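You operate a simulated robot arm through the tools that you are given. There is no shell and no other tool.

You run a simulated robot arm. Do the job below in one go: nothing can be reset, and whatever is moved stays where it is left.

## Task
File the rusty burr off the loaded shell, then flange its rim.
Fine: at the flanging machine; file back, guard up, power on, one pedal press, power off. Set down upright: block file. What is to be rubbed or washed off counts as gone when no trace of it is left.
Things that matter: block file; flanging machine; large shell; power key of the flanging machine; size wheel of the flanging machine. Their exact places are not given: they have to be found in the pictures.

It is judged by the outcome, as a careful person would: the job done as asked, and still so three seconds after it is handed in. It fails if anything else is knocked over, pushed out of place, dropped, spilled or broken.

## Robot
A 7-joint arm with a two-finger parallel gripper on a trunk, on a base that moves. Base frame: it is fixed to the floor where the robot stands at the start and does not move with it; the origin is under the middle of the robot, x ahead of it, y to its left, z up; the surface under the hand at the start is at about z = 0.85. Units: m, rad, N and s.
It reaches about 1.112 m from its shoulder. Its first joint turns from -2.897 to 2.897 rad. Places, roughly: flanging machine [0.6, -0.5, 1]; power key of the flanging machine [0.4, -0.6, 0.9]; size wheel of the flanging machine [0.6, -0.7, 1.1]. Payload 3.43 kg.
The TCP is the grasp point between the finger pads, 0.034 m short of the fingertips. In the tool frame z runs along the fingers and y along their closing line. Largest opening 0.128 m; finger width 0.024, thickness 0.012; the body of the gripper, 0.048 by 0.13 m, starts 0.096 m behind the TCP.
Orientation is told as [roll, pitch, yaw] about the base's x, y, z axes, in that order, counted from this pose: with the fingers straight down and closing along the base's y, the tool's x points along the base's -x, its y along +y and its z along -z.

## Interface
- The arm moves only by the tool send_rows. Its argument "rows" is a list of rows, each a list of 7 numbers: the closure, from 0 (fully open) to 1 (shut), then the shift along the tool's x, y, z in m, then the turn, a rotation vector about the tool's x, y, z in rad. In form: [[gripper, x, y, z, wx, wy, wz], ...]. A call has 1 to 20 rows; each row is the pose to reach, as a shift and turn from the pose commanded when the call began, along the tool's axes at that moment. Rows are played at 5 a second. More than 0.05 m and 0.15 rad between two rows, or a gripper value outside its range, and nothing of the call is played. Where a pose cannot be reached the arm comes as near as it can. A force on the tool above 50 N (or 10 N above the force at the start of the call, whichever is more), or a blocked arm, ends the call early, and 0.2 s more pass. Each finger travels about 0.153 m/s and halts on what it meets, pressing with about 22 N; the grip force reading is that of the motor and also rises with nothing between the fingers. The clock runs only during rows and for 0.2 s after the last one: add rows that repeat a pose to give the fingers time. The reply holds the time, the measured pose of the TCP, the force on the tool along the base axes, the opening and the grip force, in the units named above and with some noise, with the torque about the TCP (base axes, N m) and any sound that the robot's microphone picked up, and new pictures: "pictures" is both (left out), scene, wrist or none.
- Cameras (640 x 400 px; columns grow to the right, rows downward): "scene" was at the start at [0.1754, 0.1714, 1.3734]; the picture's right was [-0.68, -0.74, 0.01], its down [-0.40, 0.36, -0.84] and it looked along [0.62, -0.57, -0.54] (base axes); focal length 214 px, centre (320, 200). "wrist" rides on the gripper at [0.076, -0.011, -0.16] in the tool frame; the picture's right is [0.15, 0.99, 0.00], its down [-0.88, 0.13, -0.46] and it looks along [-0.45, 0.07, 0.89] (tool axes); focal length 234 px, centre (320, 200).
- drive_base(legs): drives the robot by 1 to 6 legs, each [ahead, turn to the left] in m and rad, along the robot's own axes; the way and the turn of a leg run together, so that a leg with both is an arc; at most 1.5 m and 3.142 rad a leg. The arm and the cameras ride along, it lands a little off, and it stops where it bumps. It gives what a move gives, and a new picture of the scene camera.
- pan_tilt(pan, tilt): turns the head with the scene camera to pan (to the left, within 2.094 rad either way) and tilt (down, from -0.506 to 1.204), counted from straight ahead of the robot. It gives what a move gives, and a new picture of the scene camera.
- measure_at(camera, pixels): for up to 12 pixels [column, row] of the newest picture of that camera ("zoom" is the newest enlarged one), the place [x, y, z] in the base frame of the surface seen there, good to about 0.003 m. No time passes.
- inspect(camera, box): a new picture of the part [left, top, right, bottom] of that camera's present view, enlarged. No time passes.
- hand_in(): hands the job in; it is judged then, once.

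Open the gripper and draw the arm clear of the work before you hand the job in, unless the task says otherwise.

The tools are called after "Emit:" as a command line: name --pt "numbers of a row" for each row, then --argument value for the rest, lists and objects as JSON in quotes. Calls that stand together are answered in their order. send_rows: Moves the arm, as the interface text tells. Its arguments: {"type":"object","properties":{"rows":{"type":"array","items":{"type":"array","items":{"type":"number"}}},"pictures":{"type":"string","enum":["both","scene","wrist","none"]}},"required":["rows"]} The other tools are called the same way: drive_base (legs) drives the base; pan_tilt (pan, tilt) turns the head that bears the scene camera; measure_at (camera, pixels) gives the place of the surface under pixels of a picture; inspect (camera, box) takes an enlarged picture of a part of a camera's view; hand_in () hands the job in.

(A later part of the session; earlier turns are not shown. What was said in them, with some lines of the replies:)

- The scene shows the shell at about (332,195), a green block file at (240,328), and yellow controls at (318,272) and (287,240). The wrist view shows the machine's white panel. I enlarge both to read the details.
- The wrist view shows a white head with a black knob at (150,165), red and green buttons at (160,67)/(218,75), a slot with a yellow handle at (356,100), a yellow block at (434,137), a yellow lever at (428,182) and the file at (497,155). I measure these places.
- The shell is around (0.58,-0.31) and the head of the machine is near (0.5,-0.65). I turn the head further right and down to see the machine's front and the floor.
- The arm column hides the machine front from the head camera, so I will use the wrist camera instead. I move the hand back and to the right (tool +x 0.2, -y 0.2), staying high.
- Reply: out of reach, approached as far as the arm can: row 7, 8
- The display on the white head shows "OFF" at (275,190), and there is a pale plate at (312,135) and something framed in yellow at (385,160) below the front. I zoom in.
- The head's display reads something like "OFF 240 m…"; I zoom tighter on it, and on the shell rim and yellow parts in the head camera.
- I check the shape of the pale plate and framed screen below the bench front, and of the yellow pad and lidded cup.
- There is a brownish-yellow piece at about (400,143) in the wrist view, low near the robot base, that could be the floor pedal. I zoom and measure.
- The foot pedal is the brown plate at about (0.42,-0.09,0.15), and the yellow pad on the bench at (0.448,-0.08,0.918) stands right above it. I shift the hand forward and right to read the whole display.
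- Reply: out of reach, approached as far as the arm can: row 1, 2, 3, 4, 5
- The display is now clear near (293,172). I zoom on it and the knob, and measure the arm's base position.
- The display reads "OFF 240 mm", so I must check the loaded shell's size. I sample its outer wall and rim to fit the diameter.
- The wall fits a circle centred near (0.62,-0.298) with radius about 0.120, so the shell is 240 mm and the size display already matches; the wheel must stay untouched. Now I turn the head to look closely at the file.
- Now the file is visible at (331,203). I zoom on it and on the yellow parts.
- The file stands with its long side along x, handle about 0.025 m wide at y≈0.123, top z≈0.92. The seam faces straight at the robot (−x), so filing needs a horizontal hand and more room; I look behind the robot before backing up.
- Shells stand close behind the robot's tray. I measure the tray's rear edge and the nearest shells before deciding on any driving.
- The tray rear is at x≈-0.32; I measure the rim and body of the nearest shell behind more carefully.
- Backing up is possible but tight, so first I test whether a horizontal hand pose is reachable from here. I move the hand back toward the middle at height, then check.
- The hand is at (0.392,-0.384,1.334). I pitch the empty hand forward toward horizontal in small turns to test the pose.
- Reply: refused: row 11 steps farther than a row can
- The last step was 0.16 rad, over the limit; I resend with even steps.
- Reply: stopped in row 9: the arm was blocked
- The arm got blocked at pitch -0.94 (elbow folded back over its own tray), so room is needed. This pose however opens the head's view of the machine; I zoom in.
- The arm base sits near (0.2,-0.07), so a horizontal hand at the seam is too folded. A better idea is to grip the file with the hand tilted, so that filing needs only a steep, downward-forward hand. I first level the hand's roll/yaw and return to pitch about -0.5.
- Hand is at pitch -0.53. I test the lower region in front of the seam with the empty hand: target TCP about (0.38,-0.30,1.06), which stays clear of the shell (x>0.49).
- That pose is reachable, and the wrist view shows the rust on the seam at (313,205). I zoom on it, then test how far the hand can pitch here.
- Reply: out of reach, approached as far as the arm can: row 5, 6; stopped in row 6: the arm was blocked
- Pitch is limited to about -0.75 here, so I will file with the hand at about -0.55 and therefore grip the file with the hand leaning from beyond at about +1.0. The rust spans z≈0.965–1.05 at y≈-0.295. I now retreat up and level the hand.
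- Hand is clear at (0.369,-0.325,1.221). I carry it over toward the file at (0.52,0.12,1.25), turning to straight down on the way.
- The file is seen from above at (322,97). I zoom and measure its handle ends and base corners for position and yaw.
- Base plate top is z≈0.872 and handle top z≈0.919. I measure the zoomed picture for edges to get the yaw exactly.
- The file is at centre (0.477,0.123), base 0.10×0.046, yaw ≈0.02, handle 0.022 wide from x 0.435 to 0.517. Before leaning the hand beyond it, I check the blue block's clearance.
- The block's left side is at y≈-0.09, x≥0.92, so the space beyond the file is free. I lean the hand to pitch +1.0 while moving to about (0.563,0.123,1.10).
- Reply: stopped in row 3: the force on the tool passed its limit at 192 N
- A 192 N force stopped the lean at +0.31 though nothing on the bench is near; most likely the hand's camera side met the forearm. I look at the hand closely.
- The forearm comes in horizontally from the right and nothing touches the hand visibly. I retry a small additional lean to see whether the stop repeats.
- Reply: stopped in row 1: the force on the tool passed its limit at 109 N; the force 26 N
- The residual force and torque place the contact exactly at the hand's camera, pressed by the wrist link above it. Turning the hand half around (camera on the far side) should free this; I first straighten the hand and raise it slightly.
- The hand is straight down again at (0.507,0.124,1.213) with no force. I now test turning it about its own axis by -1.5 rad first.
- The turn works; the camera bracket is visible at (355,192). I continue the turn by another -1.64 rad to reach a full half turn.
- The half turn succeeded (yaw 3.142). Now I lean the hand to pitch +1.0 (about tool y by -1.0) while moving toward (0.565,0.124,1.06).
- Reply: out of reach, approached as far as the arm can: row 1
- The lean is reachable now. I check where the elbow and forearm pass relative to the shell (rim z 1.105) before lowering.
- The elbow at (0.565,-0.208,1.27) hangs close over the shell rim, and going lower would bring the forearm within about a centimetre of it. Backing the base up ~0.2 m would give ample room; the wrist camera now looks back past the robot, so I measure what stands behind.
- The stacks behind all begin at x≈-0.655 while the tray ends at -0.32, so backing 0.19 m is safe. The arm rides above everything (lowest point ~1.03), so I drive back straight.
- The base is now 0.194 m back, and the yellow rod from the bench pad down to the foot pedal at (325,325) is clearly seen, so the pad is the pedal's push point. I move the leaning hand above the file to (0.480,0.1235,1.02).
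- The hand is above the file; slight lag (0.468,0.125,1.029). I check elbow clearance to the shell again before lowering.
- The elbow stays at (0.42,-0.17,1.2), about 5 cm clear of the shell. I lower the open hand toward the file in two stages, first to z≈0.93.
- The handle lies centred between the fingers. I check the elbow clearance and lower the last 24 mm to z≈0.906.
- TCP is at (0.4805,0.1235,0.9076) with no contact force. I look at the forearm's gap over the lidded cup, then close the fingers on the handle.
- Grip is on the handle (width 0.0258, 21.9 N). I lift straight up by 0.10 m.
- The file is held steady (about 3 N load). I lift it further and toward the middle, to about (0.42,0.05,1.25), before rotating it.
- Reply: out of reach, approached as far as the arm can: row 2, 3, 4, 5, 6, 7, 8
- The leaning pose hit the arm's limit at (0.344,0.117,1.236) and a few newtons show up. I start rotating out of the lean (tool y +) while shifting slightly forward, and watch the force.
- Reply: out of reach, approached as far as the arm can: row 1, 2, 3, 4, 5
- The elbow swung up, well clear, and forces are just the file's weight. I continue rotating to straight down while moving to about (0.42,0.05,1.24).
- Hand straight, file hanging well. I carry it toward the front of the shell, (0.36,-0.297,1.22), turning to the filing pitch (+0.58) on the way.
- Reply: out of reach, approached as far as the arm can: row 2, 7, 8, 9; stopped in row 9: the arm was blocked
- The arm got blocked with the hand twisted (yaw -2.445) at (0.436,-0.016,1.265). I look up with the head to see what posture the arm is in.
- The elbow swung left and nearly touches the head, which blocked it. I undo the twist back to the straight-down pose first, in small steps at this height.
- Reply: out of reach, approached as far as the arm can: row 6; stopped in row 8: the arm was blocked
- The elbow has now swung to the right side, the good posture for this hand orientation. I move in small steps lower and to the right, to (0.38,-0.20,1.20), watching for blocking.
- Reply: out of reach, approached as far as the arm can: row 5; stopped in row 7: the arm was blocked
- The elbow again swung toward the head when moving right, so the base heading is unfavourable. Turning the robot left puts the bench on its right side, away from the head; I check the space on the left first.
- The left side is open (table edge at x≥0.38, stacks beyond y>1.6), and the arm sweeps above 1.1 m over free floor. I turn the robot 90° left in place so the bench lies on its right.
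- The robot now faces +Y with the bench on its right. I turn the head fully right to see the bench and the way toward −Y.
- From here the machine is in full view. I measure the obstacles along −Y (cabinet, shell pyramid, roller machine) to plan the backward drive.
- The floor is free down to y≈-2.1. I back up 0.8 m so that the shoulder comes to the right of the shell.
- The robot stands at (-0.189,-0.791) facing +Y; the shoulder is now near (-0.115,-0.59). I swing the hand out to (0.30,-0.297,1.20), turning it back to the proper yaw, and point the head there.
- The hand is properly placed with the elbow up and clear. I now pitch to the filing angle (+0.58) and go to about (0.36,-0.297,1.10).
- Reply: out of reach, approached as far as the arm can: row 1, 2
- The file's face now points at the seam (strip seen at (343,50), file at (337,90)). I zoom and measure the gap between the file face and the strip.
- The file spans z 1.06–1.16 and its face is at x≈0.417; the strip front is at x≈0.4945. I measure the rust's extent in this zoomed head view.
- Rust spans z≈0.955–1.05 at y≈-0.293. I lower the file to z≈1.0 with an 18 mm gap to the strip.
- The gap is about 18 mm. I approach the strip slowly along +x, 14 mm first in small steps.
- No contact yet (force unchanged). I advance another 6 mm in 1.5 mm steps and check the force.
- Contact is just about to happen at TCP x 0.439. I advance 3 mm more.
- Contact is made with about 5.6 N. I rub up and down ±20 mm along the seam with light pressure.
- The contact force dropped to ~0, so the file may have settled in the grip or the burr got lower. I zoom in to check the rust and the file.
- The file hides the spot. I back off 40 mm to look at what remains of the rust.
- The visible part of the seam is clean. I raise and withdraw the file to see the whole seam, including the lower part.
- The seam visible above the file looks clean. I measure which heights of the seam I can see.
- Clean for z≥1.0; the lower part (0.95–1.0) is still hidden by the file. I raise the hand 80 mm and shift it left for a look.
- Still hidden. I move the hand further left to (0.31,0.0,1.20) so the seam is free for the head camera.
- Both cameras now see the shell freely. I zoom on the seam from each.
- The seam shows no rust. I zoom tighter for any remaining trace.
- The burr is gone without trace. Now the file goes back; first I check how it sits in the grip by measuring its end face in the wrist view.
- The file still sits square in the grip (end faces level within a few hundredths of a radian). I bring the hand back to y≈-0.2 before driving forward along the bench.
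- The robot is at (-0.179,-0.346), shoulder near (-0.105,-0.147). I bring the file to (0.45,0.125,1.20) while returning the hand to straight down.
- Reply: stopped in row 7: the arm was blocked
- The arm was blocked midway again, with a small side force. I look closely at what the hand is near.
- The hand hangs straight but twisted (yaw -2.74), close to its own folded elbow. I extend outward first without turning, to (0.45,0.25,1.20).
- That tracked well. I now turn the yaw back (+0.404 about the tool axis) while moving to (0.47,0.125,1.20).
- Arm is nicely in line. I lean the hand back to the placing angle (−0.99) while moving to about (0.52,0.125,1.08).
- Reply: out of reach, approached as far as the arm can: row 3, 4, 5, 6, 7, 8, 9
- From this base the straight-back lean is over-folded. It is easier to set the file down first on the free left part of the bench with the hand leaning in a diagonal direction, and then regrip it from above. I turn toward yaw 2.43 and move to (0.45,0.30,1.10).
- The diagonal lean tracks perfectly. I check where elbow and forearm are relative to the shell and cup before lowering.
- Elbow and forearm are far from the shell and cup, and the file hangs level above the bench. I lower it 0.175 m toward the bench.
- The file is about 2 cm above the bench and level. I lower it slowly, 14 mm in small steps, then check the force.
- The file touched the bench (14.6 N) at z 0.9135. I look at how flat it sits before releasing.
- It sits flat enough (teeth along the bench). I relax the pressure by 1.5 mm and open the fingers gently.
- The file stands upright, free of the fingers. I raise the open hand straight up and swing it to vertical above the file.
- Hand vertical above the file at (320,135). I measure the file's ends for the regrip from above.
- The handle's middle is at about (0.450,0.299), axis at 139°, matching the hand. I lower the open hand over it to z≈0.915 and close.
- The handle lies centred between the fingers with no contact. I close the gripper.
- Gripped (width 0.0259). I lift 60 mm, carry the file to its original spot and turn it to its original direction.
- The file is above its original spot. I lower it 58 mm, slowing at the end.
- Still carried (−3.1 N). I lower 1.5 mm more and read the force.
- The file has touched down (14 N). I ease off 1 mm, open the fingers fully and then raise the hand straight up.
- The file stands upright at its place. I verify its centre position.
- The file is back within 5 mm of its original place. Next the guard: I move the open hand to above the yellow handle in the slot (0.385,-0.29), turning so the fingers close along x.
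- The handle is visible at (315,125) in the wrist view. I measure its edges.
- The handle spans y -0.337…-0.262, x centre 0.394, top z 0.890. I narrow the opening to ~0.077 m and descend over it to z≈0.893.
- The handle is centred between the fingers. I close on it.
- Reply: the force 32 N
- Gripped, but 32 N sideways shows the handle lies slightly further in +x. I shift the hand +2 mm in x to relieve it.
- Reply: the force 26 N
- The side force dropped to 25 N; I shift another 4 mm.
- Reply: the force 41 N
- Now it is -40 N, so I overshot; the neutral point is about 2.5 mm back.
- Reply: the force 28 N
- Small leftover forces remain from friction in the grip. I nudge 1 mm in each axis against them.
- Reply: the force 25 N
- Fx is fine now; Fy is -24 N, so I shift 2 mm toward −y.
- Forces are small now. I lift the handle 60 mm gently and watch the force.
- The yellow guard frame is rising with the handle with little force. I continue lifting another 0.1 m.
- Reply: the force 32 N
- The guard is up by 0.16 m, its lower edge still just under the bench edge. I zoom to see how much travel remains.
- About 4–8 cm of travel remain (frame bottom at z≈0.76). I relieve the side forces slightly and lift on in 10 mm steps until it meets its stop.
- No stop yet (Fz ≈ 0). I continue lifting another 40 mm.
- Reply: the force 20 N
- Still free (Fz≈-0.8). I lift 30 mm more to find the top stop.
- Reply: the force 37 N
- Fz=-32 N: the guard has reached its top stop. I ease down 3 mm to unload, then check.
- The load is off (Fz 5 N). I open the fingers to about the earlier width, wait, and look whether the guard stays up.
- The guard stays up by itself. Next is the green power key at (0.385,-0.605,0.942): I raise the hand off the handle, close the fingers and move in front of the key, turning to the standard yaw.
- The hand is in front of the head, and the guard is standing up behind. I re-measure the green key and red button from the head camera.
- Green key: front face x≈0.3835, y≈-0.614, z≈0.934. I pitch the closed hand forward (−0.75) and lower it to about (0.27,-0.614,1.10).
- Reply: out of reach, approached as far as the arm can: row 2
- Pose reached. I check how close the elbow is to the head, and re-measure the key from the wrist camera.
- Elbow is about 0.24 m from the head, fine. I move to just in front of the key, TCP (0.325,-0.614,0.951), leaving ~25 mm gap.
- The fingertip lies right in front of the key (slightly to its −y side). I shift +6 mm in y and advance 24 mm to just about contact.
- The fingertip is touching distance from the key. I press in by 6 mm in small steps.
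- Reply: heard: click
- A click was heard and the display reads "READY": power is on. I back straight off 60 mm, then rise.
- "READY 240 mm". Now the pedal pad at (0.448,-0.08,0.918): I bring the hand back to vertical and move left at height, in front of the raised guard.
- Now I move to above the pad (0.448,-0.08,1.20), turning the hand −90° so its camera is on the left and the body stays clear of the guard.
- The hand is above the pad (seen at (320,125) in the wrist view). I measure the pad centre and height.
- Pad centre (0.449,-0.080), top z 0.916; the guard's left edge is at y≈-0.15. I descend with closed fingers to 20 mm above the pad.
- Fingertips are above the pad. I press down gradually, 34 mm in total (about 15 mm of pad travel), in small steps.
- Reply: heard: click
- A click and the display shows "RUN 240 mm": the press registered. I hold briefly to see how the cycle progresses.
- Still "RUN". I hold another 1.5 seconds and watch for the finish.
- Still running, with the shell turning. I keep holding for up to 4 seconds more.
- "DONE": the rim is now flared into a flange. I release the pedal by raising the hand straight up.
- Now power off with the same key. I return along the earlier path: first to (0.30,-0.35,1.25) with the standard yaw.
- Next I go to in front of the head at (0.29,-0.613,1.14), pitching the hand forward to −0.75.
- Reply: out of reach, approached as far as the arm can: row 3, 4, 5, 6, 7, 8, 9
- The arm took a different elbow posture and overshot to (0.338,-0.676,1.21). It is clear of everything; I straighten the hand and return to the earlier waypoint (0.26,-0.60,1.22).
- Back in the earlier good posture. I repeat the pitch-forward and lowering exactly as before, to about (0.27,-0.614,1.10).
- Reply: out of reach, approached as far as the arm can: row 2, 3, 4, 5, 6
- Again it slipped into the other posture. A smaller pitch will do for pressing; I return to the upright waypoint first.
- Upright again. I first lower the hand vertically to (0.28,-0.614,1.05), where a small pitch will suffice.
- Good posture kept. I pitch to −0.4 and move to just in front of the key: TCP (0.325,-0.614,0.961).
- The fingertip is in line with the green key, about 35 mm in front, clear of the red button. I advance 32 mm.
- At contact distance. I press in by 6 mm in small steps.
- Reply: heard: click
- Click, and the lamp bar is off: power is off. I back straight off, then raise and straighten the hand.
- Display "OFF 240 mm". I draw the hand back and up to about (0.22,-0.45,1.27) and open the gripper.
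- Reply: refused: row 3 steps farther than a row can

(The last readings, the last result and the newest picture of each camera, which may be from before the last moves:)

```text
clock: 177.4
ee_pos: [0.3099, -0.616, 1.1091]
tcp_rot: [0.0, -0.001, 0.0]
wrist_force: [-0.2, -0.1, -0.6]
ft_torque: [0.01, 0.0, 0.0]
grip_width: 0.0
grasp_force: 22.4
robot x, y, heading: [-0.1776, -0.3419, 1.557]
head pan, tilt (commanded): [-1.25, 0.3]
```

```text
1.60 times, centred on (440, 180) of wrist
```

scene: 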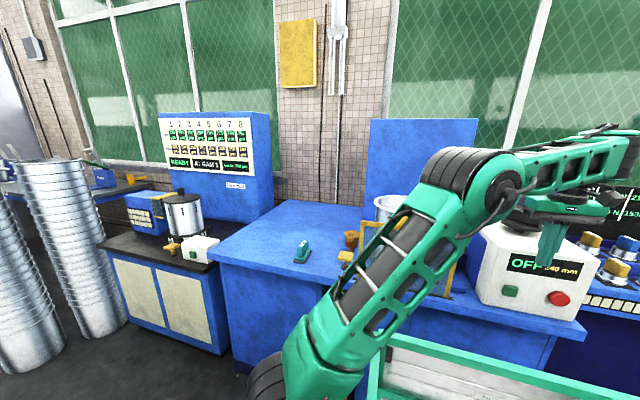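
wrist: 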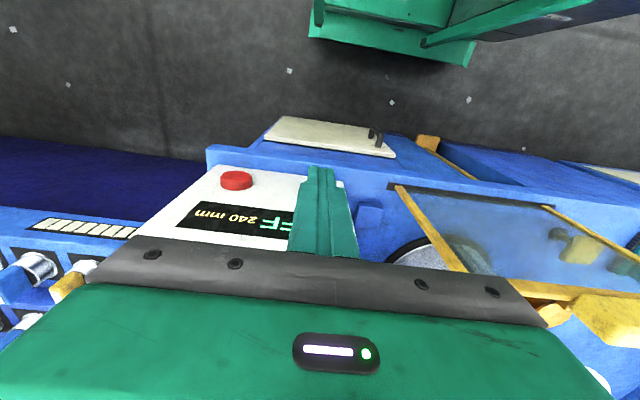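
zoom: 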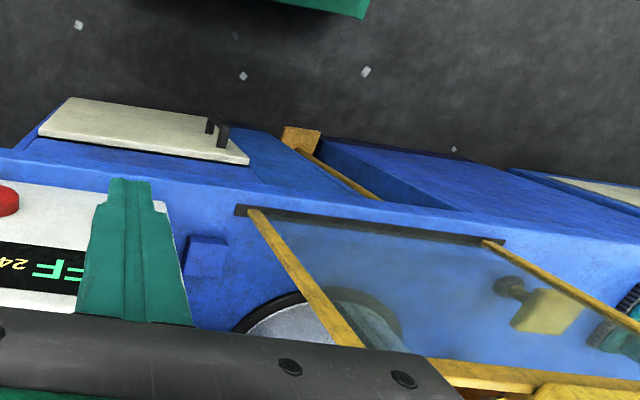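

The step was slightly too long; I resend the withdrawal with smaller steps.

Emit:
send_rows --pt "1 0.015 0 -0.025 0 0 0" --pt "0.8 0.03 0.015 -0.05 0 0 0" --pt "0.5 0.045 0.035 -0.075 0 0 0" --pt "0.3 0.06 0.06 -0.1 0 0 0" --pt "0.1 0.075 0.085 -0.125 0 0 0" --pt "0 0.09 0.115 -0.15 0 0 0" --pt "0 0.09 0.145 -0.16 0 0 0" --pt "0 0.09 0.165 -0.16 0 0 0" --pt "0 0.09 0.165 -0.16 0 0 0" --pictures "both"

```text
clock: 179.4
ee_pos: [0.219, -0.449, 1.2727]
tcp_rot: [0.001, -0.001, -0.001]
wrist_force: [-0.4, 0.0, 0.0]
ft_torque: [-0.01, 0.01, -0.03]
grip_width: 0.128
grasp_force: 0.1
robot x, y, heading: [-0.1804, -0.3508, 1.556]
head pan, tilt (commanded): [-1.25, 0.3]
```

scene: 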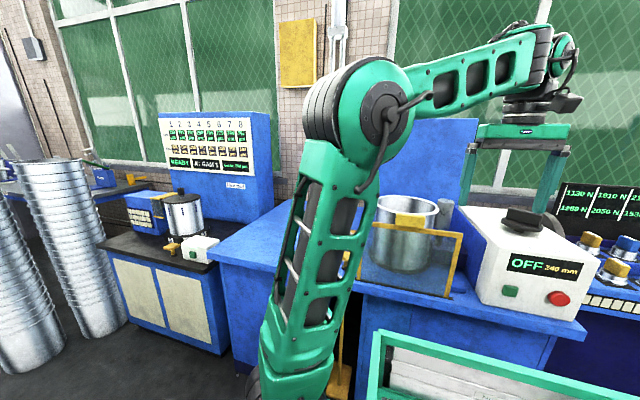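
wrist: 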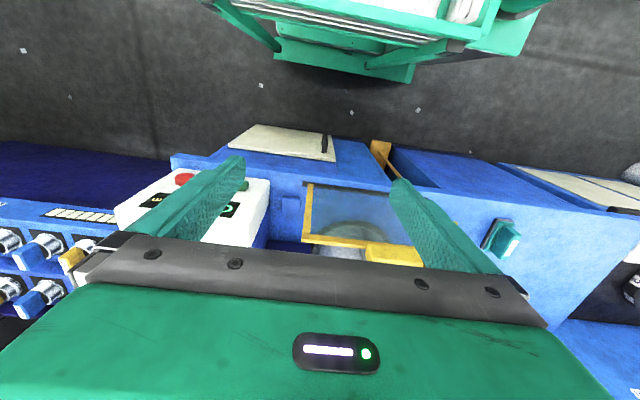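

The arm is withdrawn and open. I make a final check of guard, shell, display and file.

Emit:
inspect --camera "scene" --box '[340, 180, 600, 340]'

Emit:
inspect --camera "wrist" --box '[420, 170, 640, 300]'

Emit:
measure_at --camera "scene" --pixels '[[408, 218], [380, 228], [458, 240], [405, 195], [437, 205]]'

```text
2.46 times, centred on (470, 260) of scene
```

zoom: 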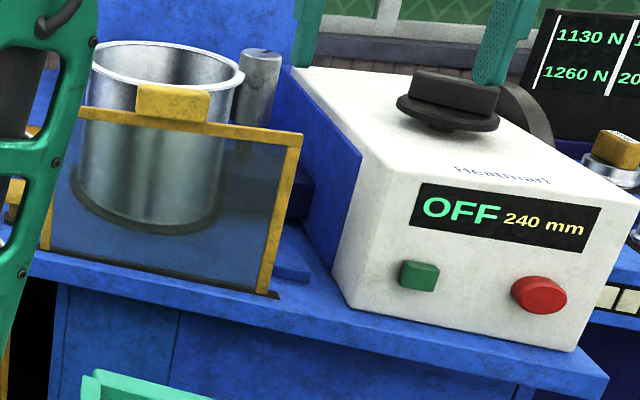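

```text
2.91 times, centred on (530, 235) of wrist
```

zoom: 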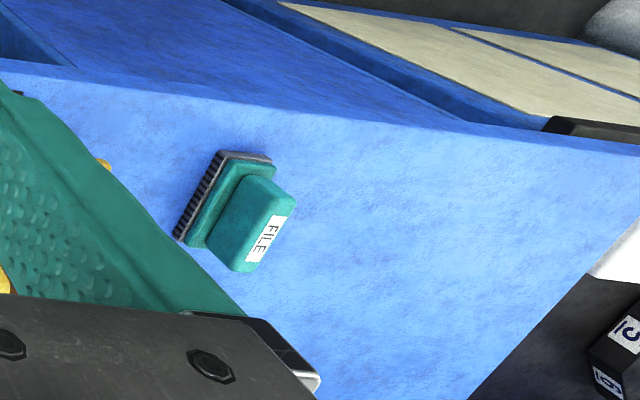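

```text
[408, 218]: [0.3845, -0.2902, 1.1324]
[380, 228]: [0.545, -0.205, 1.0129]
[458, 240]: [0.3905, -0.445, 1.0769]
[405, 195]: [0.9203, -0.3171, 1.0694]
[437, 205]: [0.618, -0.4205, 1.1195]
```

The file is upright at its place, the guard is up, the machine is off, the rim is flanged and free of rust, and the arm is clear with its gripper open. I hand the job in.

Emit:
hand_in

```text
The job is handed in.
```

I filed the rusty burr off the loaded shell and flanged its rim, then handed the job in. I don't have the judge's verdict.

- **Filing:** I rubbed the block file up and down the seam, and close-up pictures afterwards showed no rust left on it.
- **File:** it stands upright within about 5 mm of where it started. I set it down once elsewhere on the bench to regrip it before putting it back.
- **Guard:** it is raised to its top stop and has stayed up since I let go.
- **Flanging:** I turned the power on with the green key and pressed the pedal once, using its hand pad on the bench. I held it until the display read "DONE", and the rim is now flared. The same key turned the power off, and the display reads "OFF 240 mm".
- **Size wheel:** I left it alone. The shell measured about 240 mm across, which matched the setting already on the display.

The gripper is open and the arm is clear of the machine. I backed the robot up and turned it to reach the seam, so it ends in a different spot from where it began. I saw nothing else on the bench or floor knocked or moved.
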